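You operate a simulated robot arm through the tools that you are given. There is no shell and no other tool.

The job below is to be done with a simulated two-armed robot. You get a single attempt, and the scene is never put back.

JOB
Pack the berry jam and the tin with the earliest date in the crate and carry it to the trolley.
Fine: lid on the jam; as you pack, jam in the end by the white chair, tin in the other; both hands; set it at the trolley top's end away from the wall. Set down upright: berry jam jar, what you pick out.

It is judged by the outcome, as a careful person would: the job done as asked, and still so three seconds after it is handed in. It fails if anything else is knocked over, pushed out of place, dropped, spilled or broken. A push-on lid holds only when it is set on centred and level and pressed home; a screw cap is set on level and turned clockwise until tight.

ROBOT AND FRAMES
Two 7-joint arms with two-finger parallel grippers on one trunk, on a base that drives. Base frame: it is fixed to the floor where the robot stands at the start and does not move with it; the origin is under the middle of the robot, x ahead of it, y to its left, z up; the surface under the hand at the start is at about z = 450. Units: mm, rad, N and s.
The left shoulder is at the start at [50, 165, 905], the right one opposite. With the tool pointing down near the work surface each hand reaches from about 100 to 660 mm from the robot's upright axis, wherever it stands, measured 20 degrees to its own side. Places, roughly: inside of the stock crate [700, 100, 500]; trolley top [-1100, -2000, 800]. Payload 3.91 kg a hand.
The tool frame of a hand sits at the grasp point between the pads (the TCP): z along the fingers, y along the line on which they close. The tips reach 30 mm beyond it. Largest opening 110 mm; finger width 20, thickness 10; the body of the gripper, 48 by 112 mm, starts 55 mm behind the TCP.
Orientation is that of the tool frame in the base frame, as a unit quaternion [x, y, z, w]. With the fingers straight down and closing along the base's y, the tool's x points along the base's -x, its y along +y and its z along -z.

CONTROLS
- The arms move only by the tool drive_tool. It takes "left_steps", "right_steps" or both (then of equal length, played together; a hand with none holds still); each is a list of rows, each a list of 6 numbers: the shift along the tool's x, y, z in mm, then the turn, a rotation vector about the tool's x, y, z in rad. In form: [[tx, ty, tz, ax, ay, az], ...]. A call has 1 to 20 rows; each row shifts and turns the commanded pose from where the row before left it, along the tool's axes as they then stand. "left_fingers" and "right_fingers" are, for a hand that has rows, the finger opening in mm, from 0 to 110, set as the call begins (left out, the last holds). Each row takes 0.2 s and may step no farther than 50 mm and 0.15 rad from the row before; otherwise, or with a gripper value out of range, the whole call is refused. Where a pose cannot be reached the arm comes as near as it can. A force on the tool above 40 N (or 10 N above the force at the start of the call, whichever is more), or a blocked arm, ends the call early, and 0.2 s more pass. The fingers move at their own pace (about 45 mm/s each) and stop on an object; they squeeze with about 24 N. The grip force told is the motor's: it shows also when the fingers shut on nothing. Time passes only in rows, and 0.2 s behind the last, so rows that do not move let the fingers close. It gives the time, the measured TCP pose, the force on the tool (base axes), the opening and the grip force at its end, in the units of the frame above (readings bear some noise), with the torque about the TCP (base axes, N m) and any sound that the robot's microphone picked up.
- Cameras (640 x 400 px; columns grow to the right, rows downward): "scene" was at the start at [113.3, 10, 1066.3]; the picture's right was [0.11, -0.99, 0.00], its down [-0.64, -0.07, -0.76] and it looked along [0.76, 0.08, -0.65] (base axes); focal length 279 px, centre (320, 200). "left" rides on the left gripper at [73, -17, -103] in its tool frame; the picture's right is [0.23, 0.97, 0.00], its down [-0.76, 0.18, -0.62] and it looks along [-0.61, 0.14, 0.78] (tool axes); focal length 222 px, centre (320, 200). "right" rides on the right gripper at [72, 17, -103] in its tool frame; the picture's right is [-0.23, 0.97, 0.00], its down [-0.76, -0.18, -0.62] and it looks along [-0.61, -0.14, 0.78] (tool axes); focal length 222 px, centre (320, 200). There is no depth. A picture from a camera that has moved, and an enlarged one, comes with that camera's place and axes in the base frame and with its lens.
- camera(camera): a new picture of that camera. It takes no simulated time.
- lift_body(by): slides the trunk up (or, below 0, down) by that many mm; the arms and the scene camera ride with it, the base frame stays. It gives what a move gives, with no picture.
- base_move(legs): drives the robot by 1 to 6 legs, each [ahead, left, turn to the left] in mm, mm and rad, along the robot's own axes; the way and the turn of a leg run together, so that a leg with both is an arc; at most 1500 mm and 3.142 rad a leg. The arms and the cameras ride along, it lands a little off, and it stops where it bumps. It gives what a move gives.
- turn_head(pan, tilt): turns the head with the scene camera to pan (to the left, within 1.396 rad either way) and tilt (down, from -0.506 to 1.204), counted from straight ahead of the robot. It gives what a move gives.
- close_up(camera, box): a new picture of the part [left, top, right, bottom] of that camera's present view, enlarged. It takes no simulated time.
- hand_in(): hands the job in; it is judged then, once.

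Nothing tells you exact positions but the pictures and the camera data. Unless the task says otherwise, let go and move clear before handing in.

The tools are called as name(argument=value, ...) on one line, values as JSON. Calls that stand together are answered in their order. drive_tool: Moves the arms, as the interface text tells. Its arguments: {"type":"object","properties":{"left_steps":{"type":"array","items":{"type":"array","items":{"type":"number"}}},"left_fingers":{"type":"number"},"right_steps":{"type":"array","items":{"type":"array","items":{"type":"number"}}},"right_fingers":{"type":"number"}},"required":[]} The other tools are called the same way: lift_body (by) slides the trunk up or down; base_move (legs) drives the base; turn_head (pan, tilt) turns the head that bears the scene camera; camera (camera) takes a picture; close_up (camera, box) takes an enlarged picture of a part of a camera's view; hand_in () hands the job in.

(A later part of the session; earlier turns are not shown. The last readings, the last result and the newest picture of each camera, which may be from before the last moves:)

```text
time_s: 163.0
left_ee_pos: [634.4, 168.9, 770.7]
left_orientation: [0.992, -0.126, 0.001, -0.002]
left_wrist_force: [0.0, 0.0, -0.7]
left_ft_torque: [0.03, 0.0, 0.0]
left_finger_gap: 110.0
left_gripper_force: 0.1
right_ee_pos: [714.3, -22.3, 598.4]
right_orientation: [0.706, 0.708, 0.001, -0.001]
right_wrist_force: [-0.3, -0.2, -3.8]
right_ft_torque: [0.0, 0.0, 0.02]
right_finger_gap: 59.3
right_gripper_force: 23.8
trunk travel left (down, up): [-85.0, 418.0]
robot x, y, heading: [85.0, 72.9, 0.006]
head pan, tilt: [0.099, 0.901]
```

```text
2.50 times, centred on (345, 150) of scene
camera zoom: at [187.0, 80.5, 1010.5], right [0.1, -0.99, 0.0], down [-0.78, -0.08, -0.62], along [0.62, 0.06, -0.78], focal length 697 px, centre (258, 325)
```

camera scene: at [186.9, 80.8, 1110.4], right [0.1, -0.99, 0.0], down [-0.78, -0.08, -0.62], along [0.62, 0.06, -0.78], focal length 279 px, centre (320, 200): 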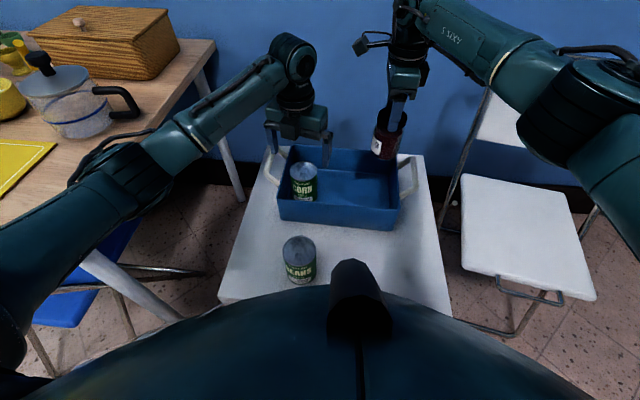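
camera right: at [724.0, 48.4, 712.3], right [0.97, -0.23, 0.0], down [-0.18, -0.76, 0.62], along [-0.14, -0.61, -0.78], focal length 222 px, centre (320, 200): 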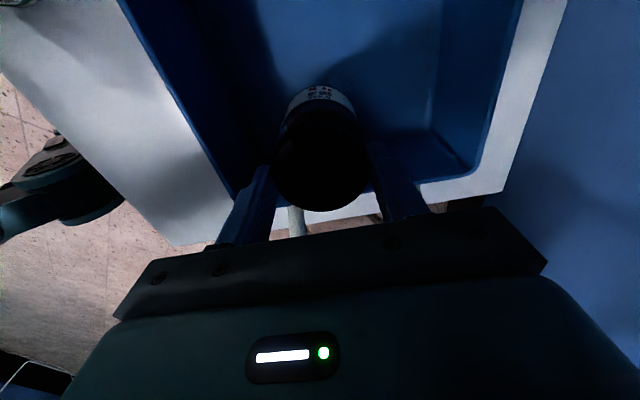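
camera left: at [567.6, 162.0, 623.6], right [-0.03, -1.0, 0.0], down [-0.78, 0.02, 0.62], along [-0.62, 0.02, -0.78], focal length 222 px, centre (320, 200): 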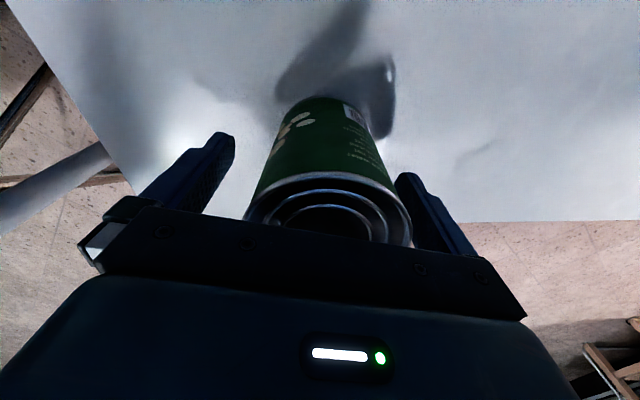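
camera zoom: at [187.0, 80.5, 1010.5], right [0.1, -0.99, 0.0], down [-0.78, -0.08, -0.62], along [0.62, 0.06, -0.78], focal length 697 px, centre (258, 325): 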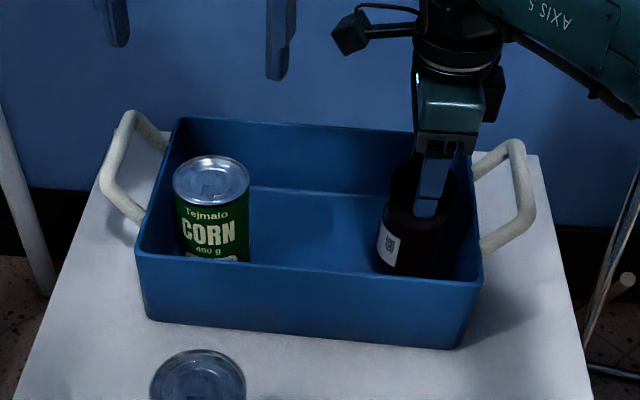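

drive_tool(right_steps=[[0, 0, 5, 0, 0, 0], [0, 0, 5, 0, 0, 0], [0, 0, 2, 0, 0, 0]])

drive_tool(right_steps=[[0, 0, 1, 0, 0, 0], [0, 0, 1, 0, 0, 0], [0, 0, 0, 0, 0, 0]])

drive_tool(right_steps=[[0, 0, 1, 0, 0, 0], [0, 0, 1, 0, 0, 0], [0, 0, 0, 0, 0, 0]])

```text
time_s: 163.8
left_ee_pos: [634.5, 168.9, 771.1]
left_orientation: [0.992, -0.127, 0.001, -0.002]
left_wrist_force: [0.0, 0.9, -0.6]
left_ft_torque: [0.02, 0.01, 0.01]
left_finger_gap: 110.4
left_gripper_force: 0.0
right_ee_pos: [715.2, -21.8, 586.6]
right_orientation: [0.706, 0.708, 0.0, 0.0]
right_wrist_force: [-1.1, 0.2, -4.0]
right_ft_torque: [0.0, 0.01, -0.01]
right_finger_gap: 59.5
right_gripper_force: 23.8
trunk travel left (down, up): [-85.0, 418.0]
robot x, y, heading: [78.4, 71.2, 0.006]
head pan, tilt: [0.099, 0.901]
```

```text
time_s: 164.6
left_ee_pos: [634.1, 170.2, 770.8]
left_orientation: [0.992, -0.126, 0.0, -0.002]
left_wrist_force: [0.2, 0.5, -0.3]
left_ft_torque: [-0.01, 0.01, -0.02]
left_finger_gap: 109.9
left_gripper_force: 0.0
right_ee_pos: [714.5, -21.9, 584.0]
right_orientation: [0.708, 0.707, 0.002, 0.0]
right_wrist_force: [-0.1, 0.4, -3.7]
right_ft_torque: [-0.01, 0.01, 0.0]
right_finger_gap: 59.4
right_gripper_force: 23.9
trunk travel left (down, up): [-85.0, 418.0]
robot x, y, heading: [82.9, 70.5, 0.006]
head pan, tilt: [0.099, 0.901]
```

```text
time_s: 165.4
left_ee_pos: [634.6, 168.9, 771.7]
left_orientation: [0.992, -0.126, 0.0, -0.002]
left_wrist_force: [0.7, 0.4, -0.2]
left_ft_torque: [-0.02, 0.02, 0.02]
left_finger_gap: 110.0
left_gripper_force: 0.2
right_ee_pos: [715.6, -21.1, 582.1]
right_orientation: [0.707, 0.707, 0.001, 0.0]
right_wrist_force: [0.7, 1.1, -2.7]
right_ft_torque: [0.0, 0.03, -0.01]
right_finger_gap: 59.5
right_gripper_force: 24.0
trunk travel left (down, up): [-85.0, 418.0]
robot x, y, heading: [83.6, 75.5, 0.006]
head pan, tilt: [0.099, 0.901]
```

drive_tool(right_steps=[[0, 0, 1, 0, 0, 0], [0, 0, 0, 0, 0, 0]])

drive_tool(right_steps=[[0, 0, 1, 0, 0, 0], [0, 0, 0, 0, 0, 0]])

```text
time_s: 166.0
left_ee_pos: [633.4, 169.7, 769.4]
left_orientation: [0.992, -0.127, 0.0, -0.002]
left_wrist_force: [-0.2, 0.1, 0.0]
left_ft_torque: [0.0, -0.01, 0.03]
left_finger_gap: 110.1
left_gripper_force: 0.1
right_ee_pos: [714.7, -21.4, 581.9]
right_orientation: [0.707, 0.707, 0.001, 0.0]
right_wrist_force: [-0.1, -1.1, -0.6]
right_ft_torque: [-0.18, 0.15, 0.0]
right_finger_gap: 59.5
right_gripper_force: 23.6
trunk travel left (down, up): [-85.0, 418.0]
robot x, y, heading: [76.3, 74.1, 0.006]
head pan, tilt: [0.099, 0.901]
```

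```text
time_s: 166.6
left_ee_pos: [632.4, 170.0, 770.7]
left_orientation: [0.992, -0.127, 0.001, -0.002]
left_wrist_force: [-0.7, -0.2, 0.3]
left_ft_torque: [0.01, 0.01, -0.01]
left_finger_gap: 110.0
left_gripper_force: 0.0
right_ee_pos: [715.5, -21.5, 581.1]
right_orientation: [0.707, 0.707, 0.002, 0.0]
right_wrist_force: [-0.7, -0.5, 3.0]
right_ft_torque: [-0.23, 0.24, 0.03]
right_finger_gap: 59.7
right_gripper_force: 23.7
trunk travel left (down, up): [-85.0, 418.0]
robot x, y, heading: [82.5, 71.5, 0.005]
head pan, tilt: [0.099, 0.901]
```

The jar rests on the crate floor. I release it and rise.

drive_tool(right_steps=[[0, 0, 0, 0, 0, 0], [0, 0, 0, 0, 0, 0], [0, 0, 0, 0, 0, 0]], right_fingers=95)

drive_tool(right_steps=[[0, 0, -20, 0, 0, 0], [0, 0, -35, 0, 0, 0], [0, 0, -40, 0, 0, 0], [0, 0, -40, 0, 0, 0]])

close_up(camera="scene", box=[250, 70, 440, 230])

camera(camera="right")

```text
time_s: 167.4
left_ee_pos: [634.3, 169.7, 770.9]
left_orientation: [0.992, -0.126, 0.0, -0.002]
left_wrist_force: [-0.1, -0.4, 0.5]
left_ft_torque: [0.0, 0.03, 0.0]
left_finger_gap: 109.8
left_gripper_force: 0.1
right_ee_pos: [715.0, -21.3, 580.5]
right_orientation: [0.706, 0.708, 0.001, 0.0]
right_wrist_force: [-0.6, 0.4, -1.2]
right_ft_torque: [-0.01, 0.02, 0.03]
right_finger_gap: 95.0
right_gripper_force: 0.1
trunk travel left (down, up): [-85.0, 418.0]
robot x, y, heading: [81.7, 68.0, 0.008]
head pan, tilt: [0.099, 0.901]
```

```text
time_s: 168.4
left_ee_pos: [634.2, 170.2, 770.6]
left_orientation: [0.992, -0.126, 0.0, -0.001]
left_wrist_force: [0.0, -0.4, -1.0]
left_ft_torque: [-0.01, 0.0, -0.01]
left_finger_gap: 110.0
left_gripper_force: 0.2
right_ee_pos: [716.1, -23.4, 717.8]
right_orientation: [0.707, 0.707, 0.001, 0.001]
right_wrist_force: [0.2, 0.0, 0.7]
right_ft_torque: [0.0, -0.02, -0.02]
right_finger_gap: 94.9
right_gripper_force: 0.0
trunk travel left (down, up): [-85.0, 418.0]
robot x, y, heading: [83.4, 70.9, 0.002]
head pan, tilt: [0.099, 0.901]
```

```text
2.50 times, centred on (345, 150) of scene
camera zoom: at [186.7, 80.6, 1010.5], right [0.1, -0.99, 0.0], down [-0.78, -0.08, -0.62], along [0.62, 0.06, -0.78], focal length 697 px, centre (258, 325)
```

zoom: 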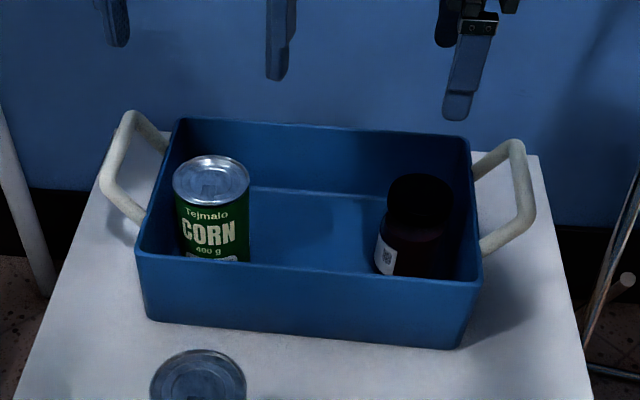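

```text
taken
camera right: at [732.0, 48.9, 820.6], right [0.97, -0.23, 0.0], down [-0.18, -0.76, 0.62], along [-0.14, -0.61, -0.78], focal length 222 px, centre (320, 200)
```

right: 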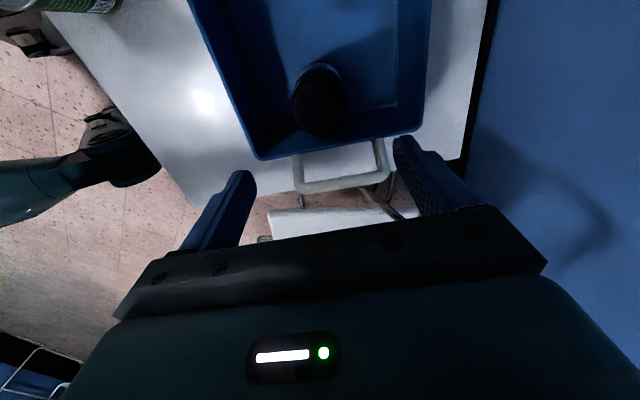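

Both items are packed: the corn at the far end and the capped jam at the chair end. The handles' bars are at about (713, 268, 593) and (711, −110, 593). I edge 8 mm closer and bring both hands over them.

base_move(legs=[[8, 3, 0]])

drive_tool(left_steps=[[0, 0, 0, 0, 0, -0.13], [0, 0, 0, 0, 0, -0.13], [0, 0, 0, 0, 0, 0], [0, 0, 0, 0, 0, 0], [0, 0, 0, 0, 0, 0], [0, 0, 0, 0, 0, 0], [0, 0, 0, 0, 0, 0], [0, 0, 0, 0, 0, 0], [0, 0, 0, 0, 0, 0], [0, 0, 0, 0, 0, 0], [0, 0, 0, 0, 0, 0]], right_steps=[[0, 0, 0, 0, 0, -0.1428], [0, 0, 0, 0, 0, -0.1428], [0, 0, 0, 0, 0, -0.1428], [0, 0, 0, 0, 0, -0.1428], [0, 0, 0, 0, 0, -0.1428], [0, 0, 0, 0, 0, -0.1428], [0, 0, 0, 0, 0, -0.1428], [0, 0, 0, 0, 0, -0.1428], [0, 0, 0, 0, 0, -0.1428], [0, 0, 0, 0, 0, -0.1428], [0, 0, 0, 0, 0, -0.1428]], left_fingers=45, right_fingers=45)

camera(camera="scene")

```text
time_s: 169.1
left_ee_pos: [640.9, 173.0, 771.1]
left_orientation: [0.992, -0.127, 0.0, -0.002]
left_wrist_force: [-0.2, -0.1, 1.0]
left_ft_torque: [0.03, 0.0, 0.01]
left_finger_gap: 109.6
left_gripper_force: 0.0
right_ee_pos: [722.5, -20.4, 717.0]
right_orientation: [0.706, 0.708, 0.001, -0.001]
right_wrist_force: [0.6, 0.7, -0.4]
right_ft_torque: [-0.03, -0.02, 0.0]
right_finger_gap: 95.0
right_gripper_force: 0.1
trunk travel left (down, up): [-85.0, 418.0]
robot x, y, heading: [92.1, 76.6, 0.002]
head pan, tilt: [0.099, 0.901]
```

```text
time_s: 171.5
left_ee_pos: [641.4, 173.7, 770.5]
left_orientation: [1.0, 0.004, -0.001, -0.002]
left_wrist_force: [0.3, 0.8, 0.9]
left_ft_torque: [0.03, -0.01, 0.01]
left_finger_gap: 44.9
left_gripper_force: 0.1
right_ee_pos: [723.0, -22.2, 718.0]
right_orientation: [-0.001, 1.0, 0.0, 0.001]
right_wrist_force: [-0.7, 0.0, 0.0]
right_ft_torque: [-0.01, -0.02, 0.01]
right_finger_gap: 45.0
right_gripper_force: 0.0
trunk travel left (down, up): [-85.0, 418.0]
robot x, y, heading: [93.0, 77.0, 0.002]
head pan, tilt: [0.099, 0.901]
```

```text
taken
camera scene: at [194.6, 83.5, 1010.5], right [0.1, -0.99, 0.0], down [-0.78, -0.08, -0.62], along [0.62, 0.06, -0.78], focal length 279 px, centre (320, 200)
```

scene: 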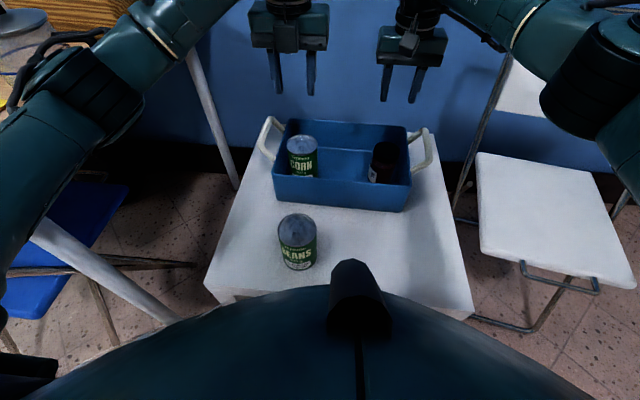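

drive_tool(left_steps=[[18, -23.8, 20, 0, 0, 0], [18, -23.8, 20, 0, 0, 0], [18, -23.8, 20, 0, 0, 0], [18, -23.8, 20, 0, 0, 0]], right_steps=[[2.8, -22.1, 7, 0, 0, 0], [2.8, -22.1, 7, 0, 0, 0], [2.8, -22.1, 7, 0, 0, 0], [2.8, -22.1, 7, 0, 0, 0]])

camera(camera="left")

camera(camera="right")

camera(camera="scene")

```text
time_s: 172.5
left_ee_pos: [712.2, 270.9, 690.7]
left_orientation: [1.0, 0.003, 0.0, -0.002]
left_wrist_force: [0.1, -0.1, -0.2]
left_ft_torque: [-0.02, -0.01, 0.0]
left_finger_gap: 45.1
left_gripper_force: 0.0
right_ee_pos: [711.2, -110.3, 688.2]
right_orientation: [0.001, 1.0, 0.001, 0.003]
right_wrist_force: [-0.7, -0.4, 0.5]
right_ft_torque: [-0.02, 0.03, 0.0]
right_finger_gap: 45.0
right_gripper_force: 0.0
trunk travel left (down, up): [-85.0, 418.0]
robot x, y, heading: [91.1, 76.5, 0.001]
head pan, tilt: [0.099, 0.901]
```

```text
taken
camera left: at [785.6, 288.4, 793.1], right [0.23, -0.97, 0.0], down [-0.76, -0.18, 0.62], along [-0.61, -0.14, -0.78], focal length 222 px, centre (320, 200)
```

left: 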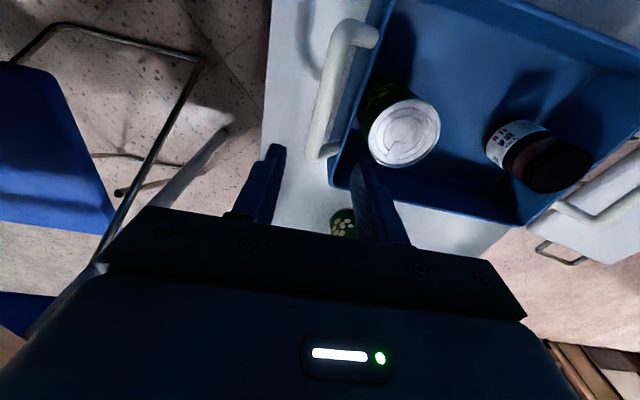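

```text
taken
camera right: at [639.8, -93.7, 791.0], right [0.23, 0.97, 0.0], down [0.76, -0.18, 0.62], along [0.61, -0.14, -0.78], focal length 222 px, centre (320, 200)
```

right: 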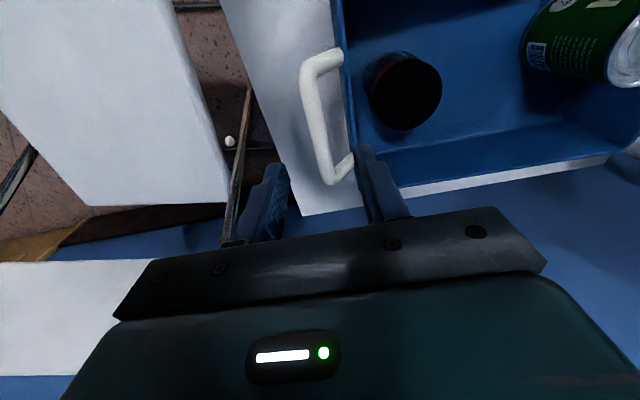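

```text
taken
camera scene: at [194.6, 83.5, 1010.5], right [0.1, -0.99, 0.0], down [-0.78, -0.08, -0.62], along [0.62, 0.06, -0.78], focal length 279 px, centre (320, 200)
```

scene: 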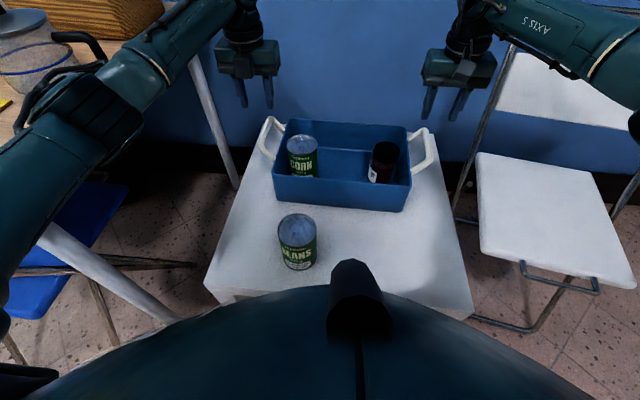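

Both hands are aligned over the handle bars, so I lower them to grasp height.

drive_tool(left_steps=[[0, 1, 30, 0, 0, 0], [0, 0, 30, 0, 0, 0], [0, 0, 20, 0, 0, 0]], right_steps=[[0, -1, 30, 0, 0, 0], [0, 0, 30, 0, 0, 0], [0, 0, 18, 0, 0, 0]])

camera(camera="left")

camera(camera="right")

close_up(camera="scene", box=[210, 50, 480, 230])

```text
time_s: 173.3
left_ee_pos: [711.3, 268.1, 610.2]
left_orientation: [1.0, 0.004, 0.0, -0.001]
left_wrist_force: [0.5, 0.3, -0.4]
left_ft_torque: [0.03, 0.0, 0.01]
left_finger_gap: 45.1
left_gripper_force: 0.1
right_ee_pos: [711.1, -111.6, 609.0]
right_orientation: [-0.001, 1.0, 0.001, 0.002]
right_wrist_force: [1.0, -0.9, 0.7]
right_ft_torque: [-0.02, -0.03, -0.04]
right_finger_gap: 45.3
right_gripper_force: 0.1
trunk travel left (down, up): [-85.0, 418.0]
robot x, y, heading: [93.0, 71.7, 0.002]
head pan, tilt: [0.099, 0.901]
```

```text
taken
camera left: at [785.0, 286.1, 712.7], right [0.23, -0.97, 0.0], down [-0.76, -0.19, 0.62], along [-0.61, -0.14, -0.78], focal length 222 px, centre (320, 200)
```

left: 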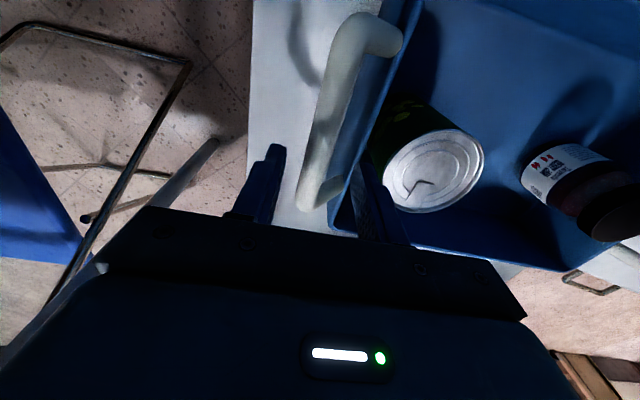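

```text
taken
camera right: at [639.6, -94.0, 712.8], right [0.23, 0.97, 0.0], down [0.76, -0.18, 0.63], along [0.61, -0.14, -0.78], focal length 222 px, centre (320, 200)
```

right: 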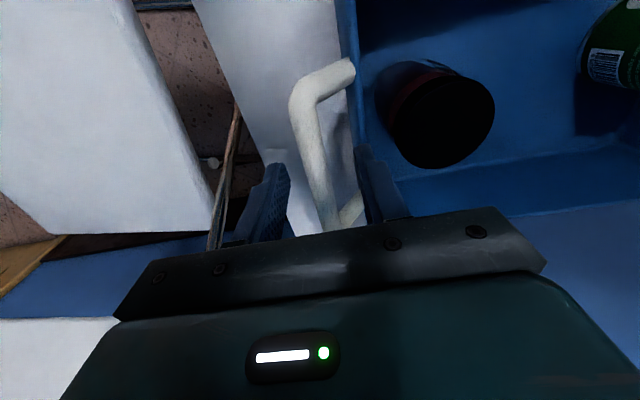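

```text
2.22 times, centred on (345, 140) of scene
camera zoom: at [194.6, 83.5, 1010.5], right [0.1, -0.99, 0.0], down [-0.78, -0.08, -0.62], along [0.62, 0.06, -0.78], focal length 620 px, centre (264, 333)
```

zoom: 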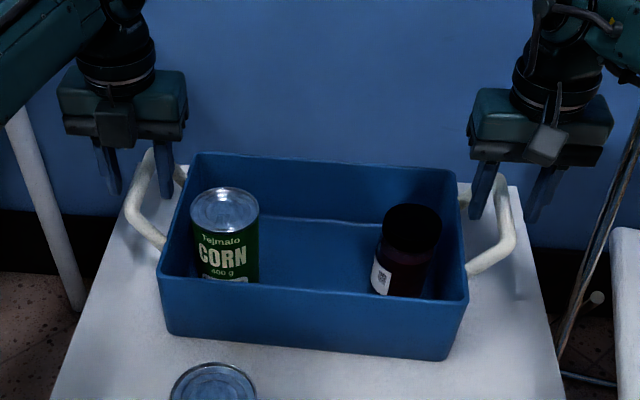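

drive_tool(left_steps=[[0, 0, 6, 0, 0, 0], [0, 0, 6, 0, 0, 0]], right_steps=[[0, 0, 6, 0, 0, 0], [0, 0, 5, 0, 0, 0]])

drive_tool(left_steps=[[0, 0, 0, 0, 0, 0], [0, 0, 0, 0, 0, 0], [0, 0, 0, 0, 0, 0], [0, 0, 0, 0, 0, 0]], right_steps=[[0, 0, 0, 0, 0, 0], [0, 0, 0, 0, 0, 0], [0, 0, 0, 0, 0, 0], [0, 0, 0, 0, 0, 0]], left_fingers=0, right_fingers=0)

camera(camera="left")

camera(camera="right")

```text
time_s: 173.9
left_ee_pos: [712.6, 268.8, 597.8]
left_orientation: [1.0, 0.003, 0.001, -0.002]
left_wrist_force: [0.2, -0.7, -0.4]
left_ft_torque: [0.01, -0.02, -0.02]
left_finger_gap: 45.1
left_gripper_force: 0.0
right_ee_pos: [710.8, -109.9, 598.3]
right_orientation: [-0.002, 1.0, 0.001, 0.0]
right_wrist_force: [0.4, 0.1, -0.2]
right_ft_torque: [0.0, 0.02, -0.01]
right_finger_gap: 44.6
right_gripper_force: 0.0
trunk travel left (down, up): [-85.0, 418.0]
robot x, y, heading: [90.9, 75.6, 0.004]
head pan, tilt: [0.099, 0.901]
```

```text
time_s: 174.9
left_ee_pos: [713.0, 272.6, 597.8]
left_orientation: [1.0, 0.006, 0.0, -0.005]
left_wrist_force: [-1.8, 25.6, 3.8]
left_ft_torque: [0.33, 0.01, -0.51]
left_finger_gap: 16.4
left_gripper_force: 24.6
right_ee_pos: [712.4, -113.7, 597.7]
right_orientation: [0.001, 1.0, -0.002, 0.001]
right_wrist_force: [1.4, -19.3, -0.2]
right_ft_torque: [-0.31, 0.42, -0.2]
right_finger_gap: 15.7
right_gripper_force: 24.2
trunk travel left (down, up): [-85.0, 418.0]
robot x, y, heading: [94.3, 73.2, 0.003]
head pan, tilt: [0.099, 0.901]
```

```text
taken
camera left: at [785.7, 288.7, 701.7], right [0.24, -0.97, -0.01], down [-0.76, -0.19, 0.62], along [-0.61, -0.14, -0.78], focal length 222 px, centre (320, 200)
```

left: 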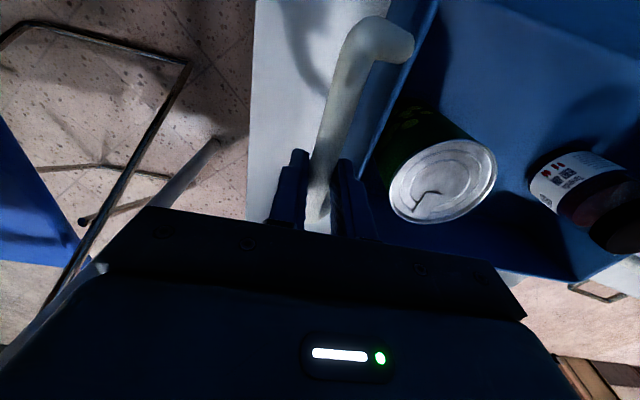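

```text
taken
camera right: at [640.0, -95.6, 701.9], right [0.23, 0.97, 0.0], down [0.76, -0.18, 0.63], along [0.61, -0.15, -0.78], focal length 222 px, centre (320, 200)
```

right: 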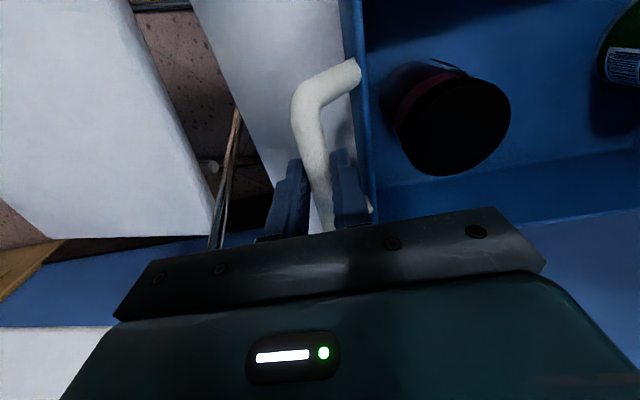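

Both bars are gripped, 16 mm thick. I relax the small inward squeeze by shifting each hand 4 mm outward, then lift slightly with the trunk.

drive_tool(left_steps=[[0, -2, 0, 0, 0, 0], [0, -2, 0, 0, 0, 0], [0, 0, 0, 0, 0, 0]], right_steps=[[0, -2, 0, 0, 0, 0], [0, -1.5, 0, 0, 0, 0], [0, 0, 0, 0, 0, 0]])

lift_body(by=15)

close_up(camera="scene", box=[210, 50, 480, 230])

```text
time_s: 175.7
left_ee_pos: [712.3, 273.1, 599.9]
left_orientation: [1.0, 0.003, 0.0, -0.001]
left_wrist_force: [-5.9, 14.2, 4.5]
left_ft_torque: [0.26, 0.38, -0.53]
left_finger_gap: 16.1
left_gripper_force: 23.7
right_ee_pos: [711.2, -114.1, 598.4]
right_orientation: [-0.001, 1.0, 0.001, 0.001]
right_wrist_force: [3.3, -12.0, 0.3]
right_ft_torque: [-0.18, -0.48, -0.4]
right_finger_gap: 15.5
right_gripper_force: 23.9
trunk travel left (down, up): [-85.0, 418.0]
robot x, y, heading: [88.3, 71.9, 0.005]
head pan, tilt: [0.099, 0.901]
```

```text
time_s: 176.3
left_ee_pos: [713.6, 270.5, 611.4]
left_orientation: [1.0, 0.004, -0.001, -0.001]
left_wrist_force: [-1.9, 9.5, -8.2]
left_ft_torque: [0.18, -0.03, -0.49]
left_finger_gap: 16.2
left_gripper_force: 23.9
right_ee_pos: [712.1, -114.0, 613.6]
right_orientation: [0.0, 1.0, 0.001, 0.0]
right_wrist_force: [2.5, -10.0, -7.5]
right_ft_torque: [-0.11, 0.07, -0.4]
right_finger_gap: 15.9
right_gripper_force: 23.9
trunk travel left (down, up): [-100.0, 403.0]
robot x, y, heading: [91.4, 77.6, 0.001]
head pan, tilt: [0.099, 0.901]
```

```text
2.22 times, centred on (345, 140) of scene
camera zoom: at [195.9, 83.5, 1025.2], right [0.1, -0.99, 0.0], down [-0.78, -0.08, -0.62], along [0.62, 0.06, -0.78], focal length 620 px, centre (264, 333)
```

zoom: 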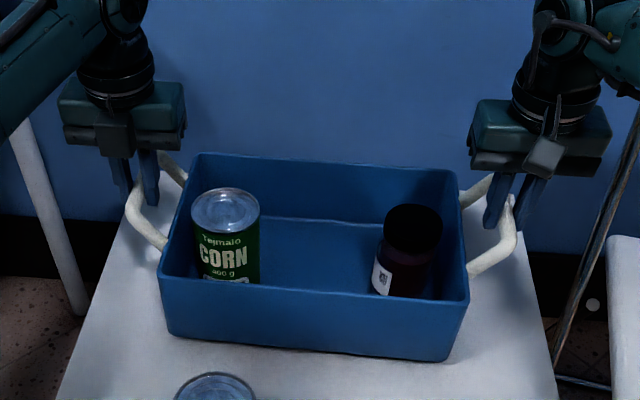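

The crate is lifted level, with about 8 N on each hand. I raise the trunk high enough for the trolley before moving.

lift_body(by=200)

camera(camera="scene")

lift_body(by=180)

camera(camera="left")

camera(camera="scene")

```text
time_s: 178.5
left_ee_pos: [712.6, 272.3, 812.7]
left_orientation: [1.0, 0.004, -0.001, -0.002]
left_wrist_force: [-2.9, 3.1, -6.9]
left_ft_torque: [0.03, 0.07, -0.47]
left_finger_gap: 16.2
left_gripper_force: 23.8
right_ee_pos: [712.7, -114.2, 812.8]
right_orientation: [-0.001, 1.0, 0.001, 0.0]
right_wrist_force: [2.1, -3.1, -7.4]
right_ft_torque: [-0.05, 0.1, -0.4]
right_finger_gap: 15.5
right_gripper_force: 23.8
trunk travel left (down, up): [-300.0, 203.0]
robot x, y, heading: [91.5, 73.9, 0.007]
head pan, tilt: [0.099, 0.901]
```

```text
taken
camera scene: at [196.2, 83.5, 1225.2], right [0.1, -0.99, 0.0], down [-0.78, -0.08, -0.62], along [0.62, 0.06, -0.78], focal length 279 px, centre (320, 200)
```

scene: 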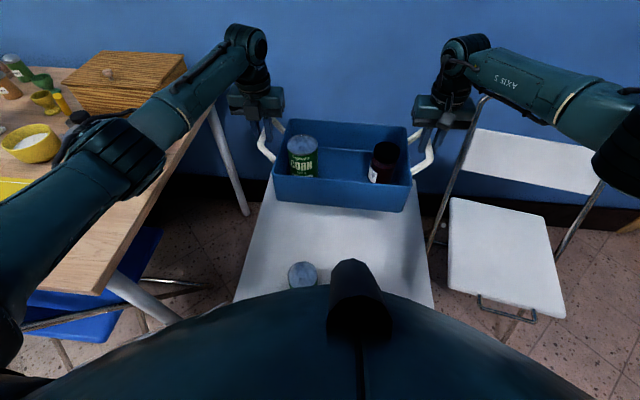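

```text
time_s: 180.5
left_ee_pos: [715.1, 271.7, 992.0]
left_orientation: [1.0, 0.003, 0.0, -0.002]
left_wrist_force: [-3.0, -0.6, -7.2]
left_ft_torque: [0.02, 0.07, -0.5]
left_finger_gap: 16.0
left_gripper_force: 24.2
right_ee_pos: [712.7, -113.9, 992.8]
right_orientation: [-0.001, 1.0, 0.001, 0.0]
right_wrist_force: [3.1, -0.2, -7.7]
right_ft_torque: [0.02, 0.07, -0.39]
right_finger_gap: 15.6
right_gripper_force: 23.3
trunk travel left (down, up): [-480.0, 23.0]
robot x, y, heading: [87.6, 76.0, 0.0]
head pan, tilt: [0.099, 0.901]
```

```text
taken
camera left: at [787.3, 289.1, 1095.3], right [0.23, -0.97, 0.0], down [-0.76, -0.19, 0.62], along [-0.61, -0.14, -0.78], focal length 222 px, centre (320, 200)
```

left: 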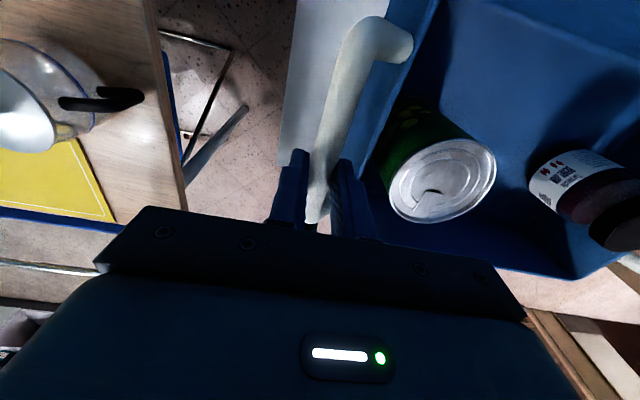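

```text
taken
camera scene: at [196.5, 83.5, 1405.2], right [0.1, -0.99, 0.0], down [-0.78, -0.08, -0.62], along [0.62, 0.06, -0.78], focal length 279 px, centre (320, 200)
```

scene: 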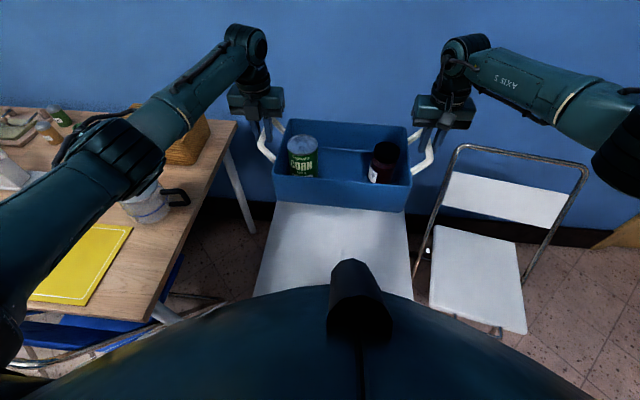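

The crate is up, with its base at z ≈ 844. Before driving I look around for the route and the trolley.

turn_head(pan=-1.39, tilt=0.45)

camera(camera="scene")

close_up(camera="scene", box=[400, 60, 640, 280])

turn_head(pan=1.39, tilt=0.45)

camera(camera="scene")

```text
time_s: 182.1
left_ee_pos: [713.0, 271.8, 992.8]
left_orientation: [1.0, 0.003, 0.0, -0.002]
left_wrist_force: [-2.7, -2.2, -7.3]
left_ft_torque: [-0.06, 0.09, -0.49]
left_finger_gap: 16.1
left_gripper_force: 24.0
right_ee_pos: [712.3, -113.7, 992.9]
right_orientation: [0.0, 1.0, 0.001, 0.0]
right_wrist_force: [2.3, 3.3, -7.4]
right_ft_torque: [0.02, 0.01, -0.38]
right_finger_gap: 15.3
right_gripper_force: 24.0
trunk travel left (down, up): [-480.0, 23.0]
robot x, y, heading: [92.6, 74.3, 0.005]
head pan, tilt: [-1.389, 0.45]
```

```text
taken
camera scene: at [138.3, -14.6, 1443.7], right [-0.98, -0.19, 0.0], down [-0.08, 0.43, -0.9], along [0.17, -0.88, -0.44], focal length 279 px, centre (320, 200)
```

scene: 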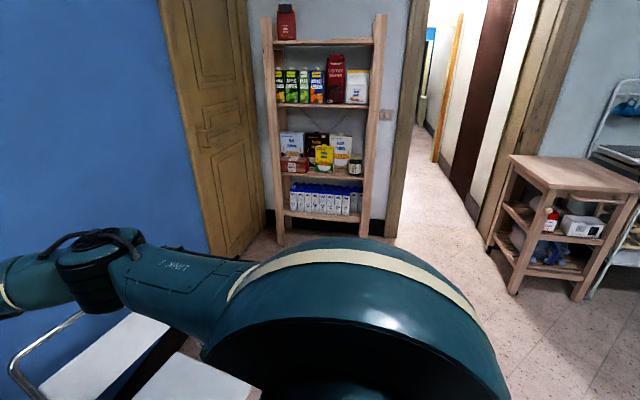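

```text
1.82 times, centred on (520, 170) of scene
camera zoom: at [138.3, -14.6, 1443.7], right [-0.98, -0.19, 0.0], down [-0.08, 0.43, -0.9], along [0.17, -0.88, -0.44], focal length 507 px, centre (-44, 254)
```

zoom: 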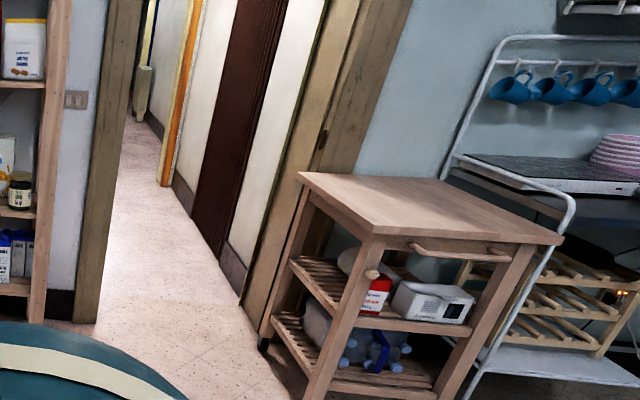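

```text
time_s: 184.5
left_ee_pos: [714.0, 271.3, 993.4]
left_orientation: [1.0, 0.003, 0.0, -0.001]
left_wrist_force: [-1.8, -3.9, -8.0]
left_ft_torque: [-0.05, 0.08, -0.54]
left_finger_gap: 16.0
left_gripper_force: 23.8
right_ee_pos: [711.6, -114.0, 993.1]
right_orientation: [0.0, 1.0, 0.0, 0.0]
right_wrist_force: [2.6, 4.3, -7.1]
right_ft_torque: [0.06, 0.03, -0.38]
right_finger_gap: 15.7
right_gripper_force: 23.6
trunk travel left (down, up): [-480.0, 23.0]
robot x, y, heading: [91.3, 77.2, 0.008]
head pan, tilt: [1.389, 0.45]
```

```text
taken
camera scene: at [137.5, 166.2, 1443.7], right [0.98, -0.18, 0.0], down [-0.08, -0.43, -0.9], along [0.16, 0.89, -0.44], focal length 279 px, centre (320, 200)
```

scene: 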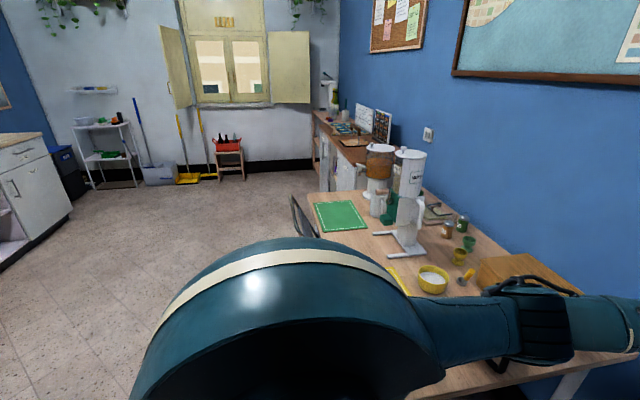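

The trolley's top spans roughly x −1450…−890, y −2400…−1700, with the wall behind it at −y, so the near (+y) end is the end away from the wall. I back away from the table first.

turn_head(pan=0.0, tilt=0.8)

base_move(legs=[[-300, 0, 0]])

camera(camera="scene")

base_move(legs=[[-250, 0, 0]])

camera(camera="scene")

```text
time_s: 186.1
left_ee_pos: [713.2, 273.0, 992.0]
left_orientation: [1.0, 0.003, -0.001, -0.001]
left_wrist_force: [-1.8, -5.4, -6.6]
left_ft_torque: [-0.06, 0.07, -0.53]
left_finger_gap: 15.9
left_gripper_force: 24.3
right_ee_pos: [712.1, -113.2, 993.0]
right_orientation: [0.0, 1.0, 0.001, -0.001]
right_wrist_force: [2.1, 5.1, -6.7]
right_ft_torque: [0.08, 0.04, -0.38]
right_finger_gap: 15.6
right_gripper_force: 23.6
trunk travel left (down, up): [-480.0, 23.0]
robot x, y, heading: [90.3, 76.5, -0.0]
head pan, tilt: [0.0, 0.799]
```

```text
time_s: 188.1
left_ee_pos: [416.2, 269.0, 993.5]
left_orientation: [1.0, 0.001, 0.0, -0.002]
left_wrist_force: [-1.7, -5.9, -7.3]
left_ft_torque: [-0.1, 0.09, -0.53]
left_finger_gap: 16.2
left_gripper_force: 23.9
right_ee_pos: [413.8, -117.3, 993.8]
right_orientation: [0.003, 1.0, 0.001, 0.0]
right_wrist_force: [1.7, 5.7, -7.2]
right_ft_torque: [0.07, -0.04, -0.37]
right_finger_gap: 15.4
right_gripper_force: 24.5
trunk travel left (down, up): [-480.0, 23.0]
robot x, y, heading: [-208.9, 71.7, 0.001]
head pan, tilt: [0.0, 0.799]
```

```text
taken
camera scene: at [-96.7, 75.0, 1413.3], right [0.0, -1.0, 0.0], down [-0.72, 0.0, -0.7], along [0.7, 0.0, -0.72], focal length 279 px, centre (320, 200)
```

scene: 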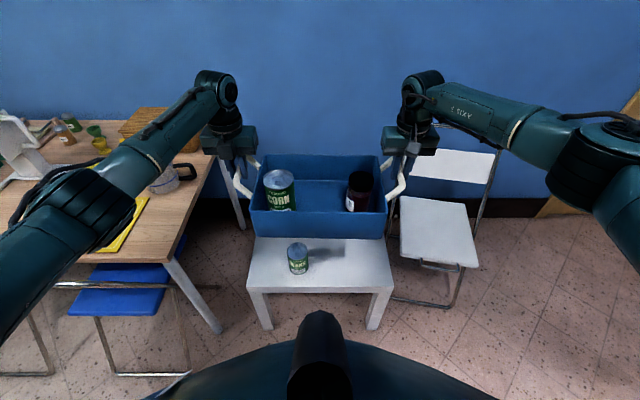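

```text
time_s: 189.9
left_ee_pos: [166.6, 268.1, 992.2]
left_orientation: [1.0, 0.001, -0.001, -0.001]
left_wrist_force: [-1.7, -1.5, -7.8]
left_ft_torque: [-0.01, 0.22, -0.48]
left_finger_gap: 15.8
left_gripper_force: 23.9
right_ee_pos: [162.2, -118.0, 992.9]
right_orientation: [0.003, 1.0, 0.001, 0.0]
right_wrist_force: [1.8, 0.5, -6.7]
right_ft_torque: [0.05, -0.15, -0.4]
right_finger_gap: 15.9
right_gripper_force: 24.2
trunk travel left (down, up): [-480.0, 23.0]
robot x, y, heading: [-459.4, 74.4, -0.002]
head pan, tilt: [0.0, 0.799]
```

```text
taken
camera scene: at [-347.2, 75.3, 1413.3], right [0.0, -1.0, 0.0], down [-0.72, 0.0, -0.7], along [0.7, 0.0, -0.72], focal length 279 px, centre (320, 200)
```

scene: 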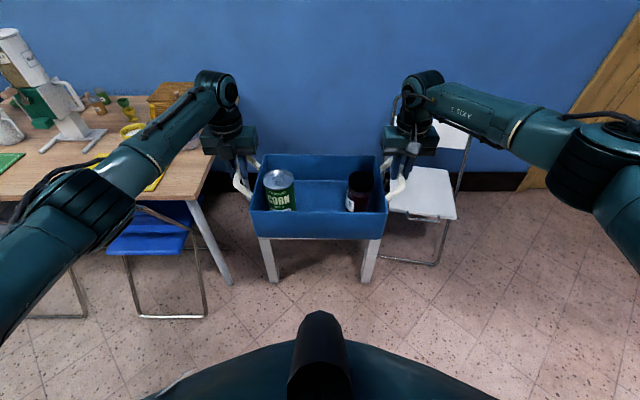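

The carry is steady and level. I turn right toward the trolley in two steps.

base_move(legs=[[0, 0, -0.8]])

camera(camera="scene")

base_move(legs=[[0, 0, -0.77]])

turn_head(pan=0.0, tilt=0.5)

camera(camera="scene")

turn_head(pan=-0.5, tilt=0.4)

camera(camera="scene")

```text
time_s: 192.4
left_ee_pos: [116.8, -237.0, 992.1]
left_orientation: [0.922, -0.388, 0.0, -0.002]
left_wrist_force: [-1.6, 0.1, -7.4]
left_ft_torque: [0.19, 0.17, -0.51]
left_finger_gap: 16.0
left_gripper_force: 24.4
right_ee_pos: [-161.0, -503.7, 992.9]
right_orientation: [0.391, 0.92, 0.001, 0.0]
right_wrist_force: [1.4, -1.2, -7.0]
right_ft_torque: [-0.08, -0.12, -0.39]
right_finger_gap: 15.6
right_gripper_force: 24.4
trunk travel left (down, up): [-480.0, 23.0]
robot x, y, heading: [-462.3, 73.1, -0.802]
head pan, tilt: [0.0, 0.799]
```

```text
taken
camera scene: at [-380.4, -4.6, 1413.2], right [-0.72, -0.7, 0.0], down [-0.5, 0.51, -0.7], along [0.49, -0.5, -0.72], focal length 279 px, centre (320, 200)
```

scene: 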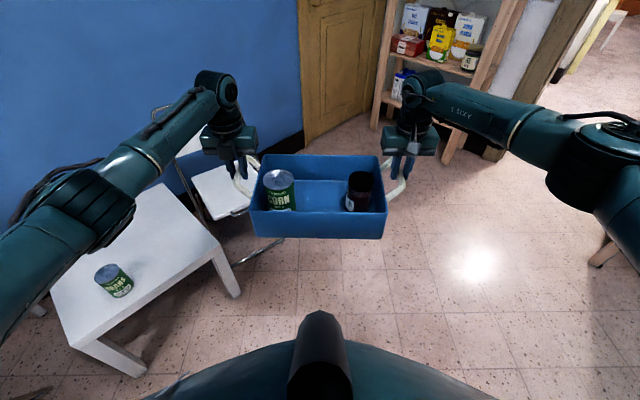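

```text
time_s: 194.9
left_ee_pos: [-268.5, -549.5, 991.8]
left_orientation: [-0.706, 0.709, -0.001, 0.001]
left_wrist_force: [-0.8, 2.6, -7.4]
left_ft_torque: [0.24, -0.01, -0.5]
left_finger_gap: 16.0
left_gripper_force: 23.8
right_ee_pos: [-653.4, -545.0, 993.3]
right_orientation: [0.711, 0.703, 0.001, 0.0]
right_wrist_force: [0.6, -1.8, -6.4]
right_ft_torque: [-0.16, -0.05, -0.37]
right_finger_gap: 15.3
right_gripper_force: 23.5
trunk travel left (down, up): [-480.0, 23.0]
robot x, y, heading: [-457.1, 77.7, -1.574]
head pan, tilt: [0.0, 0.799]
```

```text
time_s: 195.7
left_ee_pos: [-267.8, -549.9, 991.9]
left_orientation: [-0.705, 0.709, 0.0, 0.002]
left_wrist_force: [-0.5, 1.9, -7.5]
left_ft_torque: [0.08, 0.0, -0.51]
left_finger_gap: 16.0
left_gripper_force: 24.0
right_ee_pos: [-653.9, -544.6, 992.3]
right_orientation: [0.711, 0.703, 0.0, 0.0]
right_wrist_force: [0.8, -1.5, -8.1]
right_ft_torque: [0.07, 0.04, -0.36]
right_finger_gap: 15.2
right_gripper_force: 23.6
trunk travel left (down, up): [-480.0, 23.0]
robot x, y, heading: [-455.5, 73.8, -1.578]
head pan, tilt: [0.0, 0.499]
```

```text
taken
camera scene: at [-459.0, -46.4, 1439.1], right [-1.0, 0.01, 0.0], down [0.0, 0.48, -0.88], along [-0.01, -0.88, -0.48], focal length 279 px, centre (320, 200)
```

scene: 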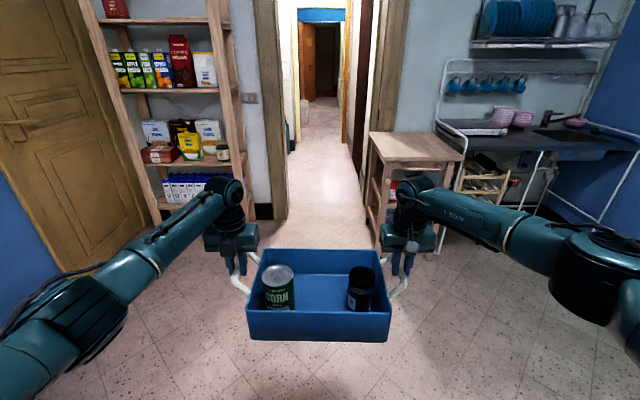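

```text
time_s: 196.6
left_ee_pos: [-268.5, -549.9, 991.3]
left_orientation: [-0.705, 0.709, 0.0, 0.003]
left_wrist_force: [-0.9, 1.6, -6.7]
left_ft_torque: [0.26, -0.02, -0.49]
left_finger_gap: 15.8
left_gripper_force: 23.4
right_ee_pos: [-652.8, -544.8, 991.6]
right_orientation: [0.711, 0.703, 0.0, 0.0]
right_wrist_force: [0.7, -1.7, -6.7]
right_ft_torque: [-0.18, -0.02, -0.35]
right_finger_gap: 15.3
right_gripper_force: 24.3
trunk travel left (down, up): [-480.0, 23.0]
robot x, y, heading: [-457.3, 74.9, -1.585]
head pan, tilt: [-0.499, 0.4]
```

```text
taken
camera scene: at [-503.2, -36.5, 1448.3], right [-0.87, 0.48, 0.0], down [0.19, 0.34, -0.92], along [-0.45, -0.81, -0.39], focal length 279 px, centre (320, 200)
```

scene: 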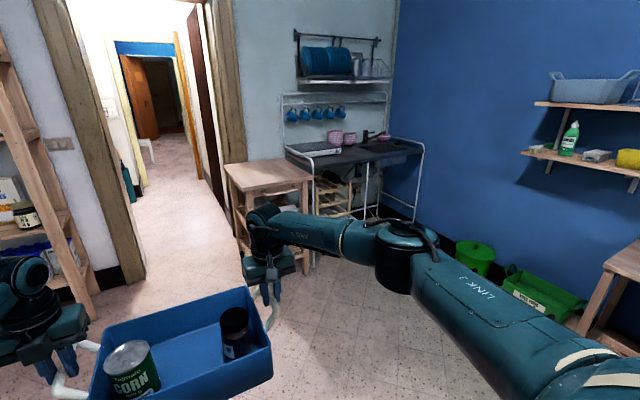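

The trolley is ahead on the right against the back wall, beside the sink unit. I zoom in to measure its top.

close_up(camera="scene", box=[200, 130, 340, 290])

turn_head(pan=-0.2, tilt=0.4)

close_up(camera="scene", box=[260, 60, 440, 240])

```text
2.50 times, centred on (270, 210) of scene
camera zoom: at [-503.2, -36.5, 1448.3], right [-0.87, 0.48, 0.0], down [0.19, 0.34, -0.92], along [-0.45, -0.81, -0.39], focal length 697 px, centre (445, 175)
```

zoom: 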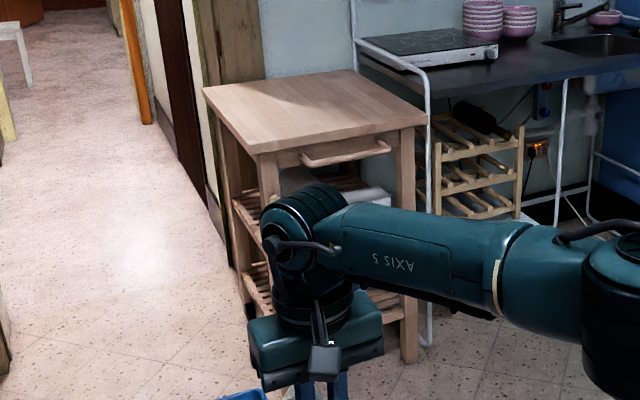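

```text
time_s: 197.4
left_ee_pos: [-268.7, -550.9, 993.2]
left_orientation: [-0.705, 0.709, 0.0, 0.002]
left_wrist_force: [-1.1, 2.6, -7.1]
left_ft_torque: [0.17, 0.03, -0.49]
left_finger_gap: 16.4
left_gripper_force: 24.8
right_ee_pos: [-654.5, -545.0, 992.0]
right_orientation: [0.711, 0.703, 0.001, 0.0]
right_wrist_force: [1.6, -1.7, -7.5]
right_ft_torque: [-0.06, -0.05, -0.39]
right_finger_gap: 15.7
right_gripper_force: 24.3
trunk travel left (down, up): [-480.0, 23.0]
robot x, y, heading: [-461.3, 75.5, -1.577]
head pan, tilt: [-0.201, 0.4]
```

```text
2.22 times, centred on (350, 150) of scene
camera zoom: at [-477.6, -46.1, 1448.3], right [-0.98, 0.21, 0.0], down [0.08, 0.38, -0.92], along [-0.19, -0.9, -0.39], focal length 620 px, centre (253, 311)
```

zoom: 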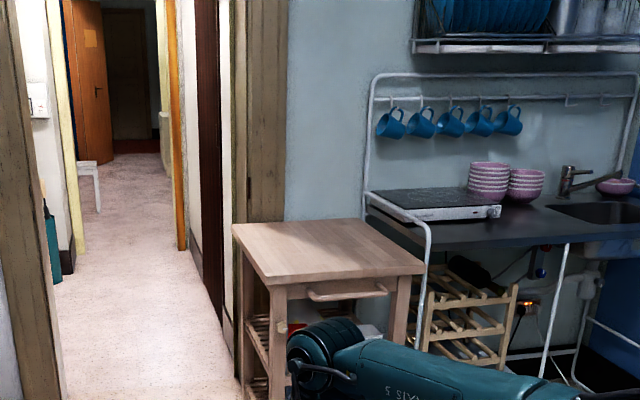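

The trolley top is about 500 × 590 mm at z ≈ 830 ± 20, centred near x ≈ −1110, near edge at y ≈ −1650…−1750. I raise the crate further, then strafe across and approach.

lift_body(by=20)

drive_tool(left_steps=[[0, 0, -8, 0, 0, 0], [0, 0, -8, 0, 0, 0], [0, 0, -8, 0, 0, 0], [0, 0, -8, 0, 0, 0], [0, 0, -8, 0, 0, 0], [0, 0, -8, 0, 0, 0], [0, 0, -8, 0, 0, 0]], right_steps=[[0, 0, -8, 0, 0, 0], [0, 0, -8, 0, 0, 0], [0, 0, -8, 0, 0, 0], [0, 0, -8, 0, 0, 0], [0, 0, -8, 0, 0, 0], [0, 0, -8, 0, 0, 0], [0, 0, -8, 0, 0, 0]])

base_move(legs=[[0, -650, 0]])

turn_head(pan=0.0, tilt=0.5)

camera(camera="scene")

```text
time_s: 198.1
left_ee_pos: [-268.0, -550.5, 1011.5]
left_orientation: [-0.705, 0.709, 0.0, 0.003]
left_wrist_force: [-0.8, 2.2, -7.5]
left_ft_torque: [-0.02, 0.01, -0.53]
left_finger_gap: 16.1
left_gripper_force: 24.0
right_ee_pos: [-653.2, -545.8, 1011.7]
right_orientation: [0.711, 0.703, 0.001, 0.001]
right_wrist_force: [0.7, -2.5, -7.3]
right_ft_torque: [0.07, 0.01, -0.38]
right_finger_gap: 15.8
right_gripper_force: 23.5
trunk travel left (down, up): [-500.0, 3.0]
robot x, y, heading: [-458.3, 76.5, -1.578]
head pan, tilt: [-0.201, 0.4]
```

```text
time_s: 199.7
left_ee_pos: [-268.7, -549.5, 1068.7]
left_orientation: [-0.706, 0.708, -0.001, 0.004]
left_wrist_force: [1.3, 1.9, -8.4]
left_ft_torque: [0.16, -0.01, -0.51]
left_finger_gap: 16.0
left_gripper_force: 23.8
right_ee_pos: [-654.5, -544.1, 1068.9]
right_orientation: [0.711, 0.703, 0.0, 0.001]
right_wrist_force: [-0.8, -2.1, -7.1]
right_ft_torque: [-0.07, 0.0, -0.39]
right_finger_gap: 15.5
right_gripper_force: 24.0
trunk travel left (down, up): [-500.0, 3.0]
robot x, y, heading: [-459.1, 79.0, -1.576]
head pan, tilt: [-0.201, 0.4]
```

```text
time_s: 205.9
left_ee_pos: [-924.8, -543.7, 1067.2]
left_orientation: [-0.705, 0.709, 0.0, 0.003]
left_wrist_force: [7.6, 1.9, -7.7]
left_ft_torque: [0.07, -0.14, -0.51]
left_finger_gap: 16.0
left_gripper_force: 24.1
right_ee_pos: [-1309.1, -537.6, 1068.3]
right_orientation: [0.712, 0.702, 0.001, 0.001]
right_wrist_force: [-7.9, -2.4, -7.5]
right_ft_torque: [0.02, 0.14, -0.34]
right_finger_gap: 15.7
right_gripper_force: 23.8
trunk travel left (down, up): [-500.0, 3.0]
robot x, y, heading: [-1109.4, 80.4, -1.584]
head pan, tilt: [-0.201, 0.4]
```

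```text
time_s: 206.6
left_ee_pos: [-924.4, -545.3, 1067.7]
left_orientation: [-0.705, 0.71, -0.001, 0.003]
left_wrist_force: [0.3, 1.6, -7.9]
left_ft_torque: [0.0, 0.01, -0.51]
left_finger_gap: 16.1
left_gripper_force: 23.8
right_ee_pos: [-1308.5, -538.7, 1067.7]
right_orientation: [0.712, 0.702, 0.001, 0.0]
right_wrist_force: [0.3, -0.9, -7.5]
right_ft_torque: [0.12, 0.02, -0.34]
right_finger_gap: 15.6
right_gripper_force: 23.8
trunk travel left (down, up): [-500.0, 3.0]
robot x, y, heading: [-1111.6, 78.7, -1.581]
head pan, tilt: [0.0, 0.499]
```

```text
taken
camera scene: at [-1113.1, -40.8, 1459.2], right [-1.0, 0.01, 0.0], down [0.01, 0.48, -0.88], along [-0.01, -0.88, -0.48], focal length 279 px, centre (320, 200)
```

scene: 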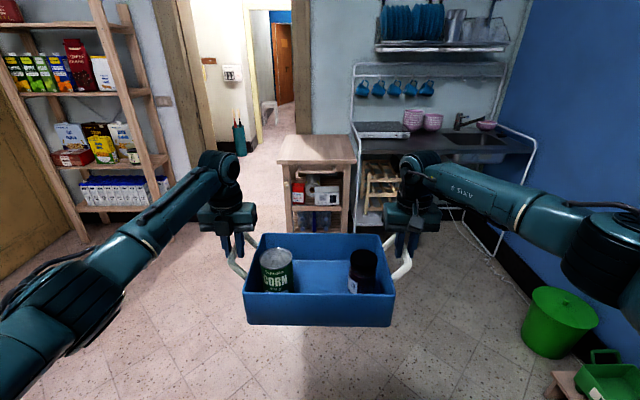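

Directly in line with the trolley. I zoom on its top to refine position and height.

close_up(camera="scene", box=[260, 115, 380, 245])

```text
3.08 times, centred on (320, 180) of scene
camera zoom: at [-1113.1, -40.8, 1459.2], right [-1.0, 0.01, 0.0], down [0.01, 0.48, -0.88], along [-0.01, -0.88, -0.48], focal length 858 px, centre (320, 262)
```

zoom: 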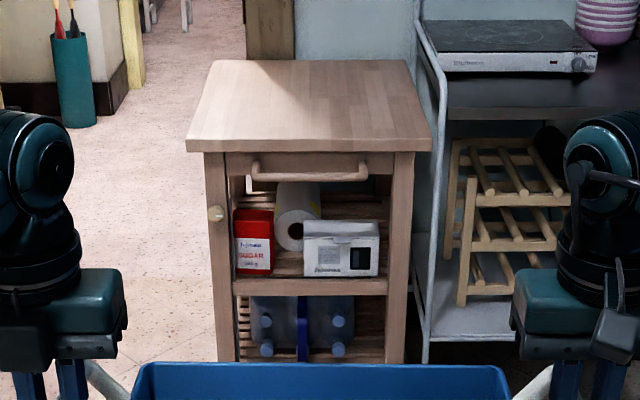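

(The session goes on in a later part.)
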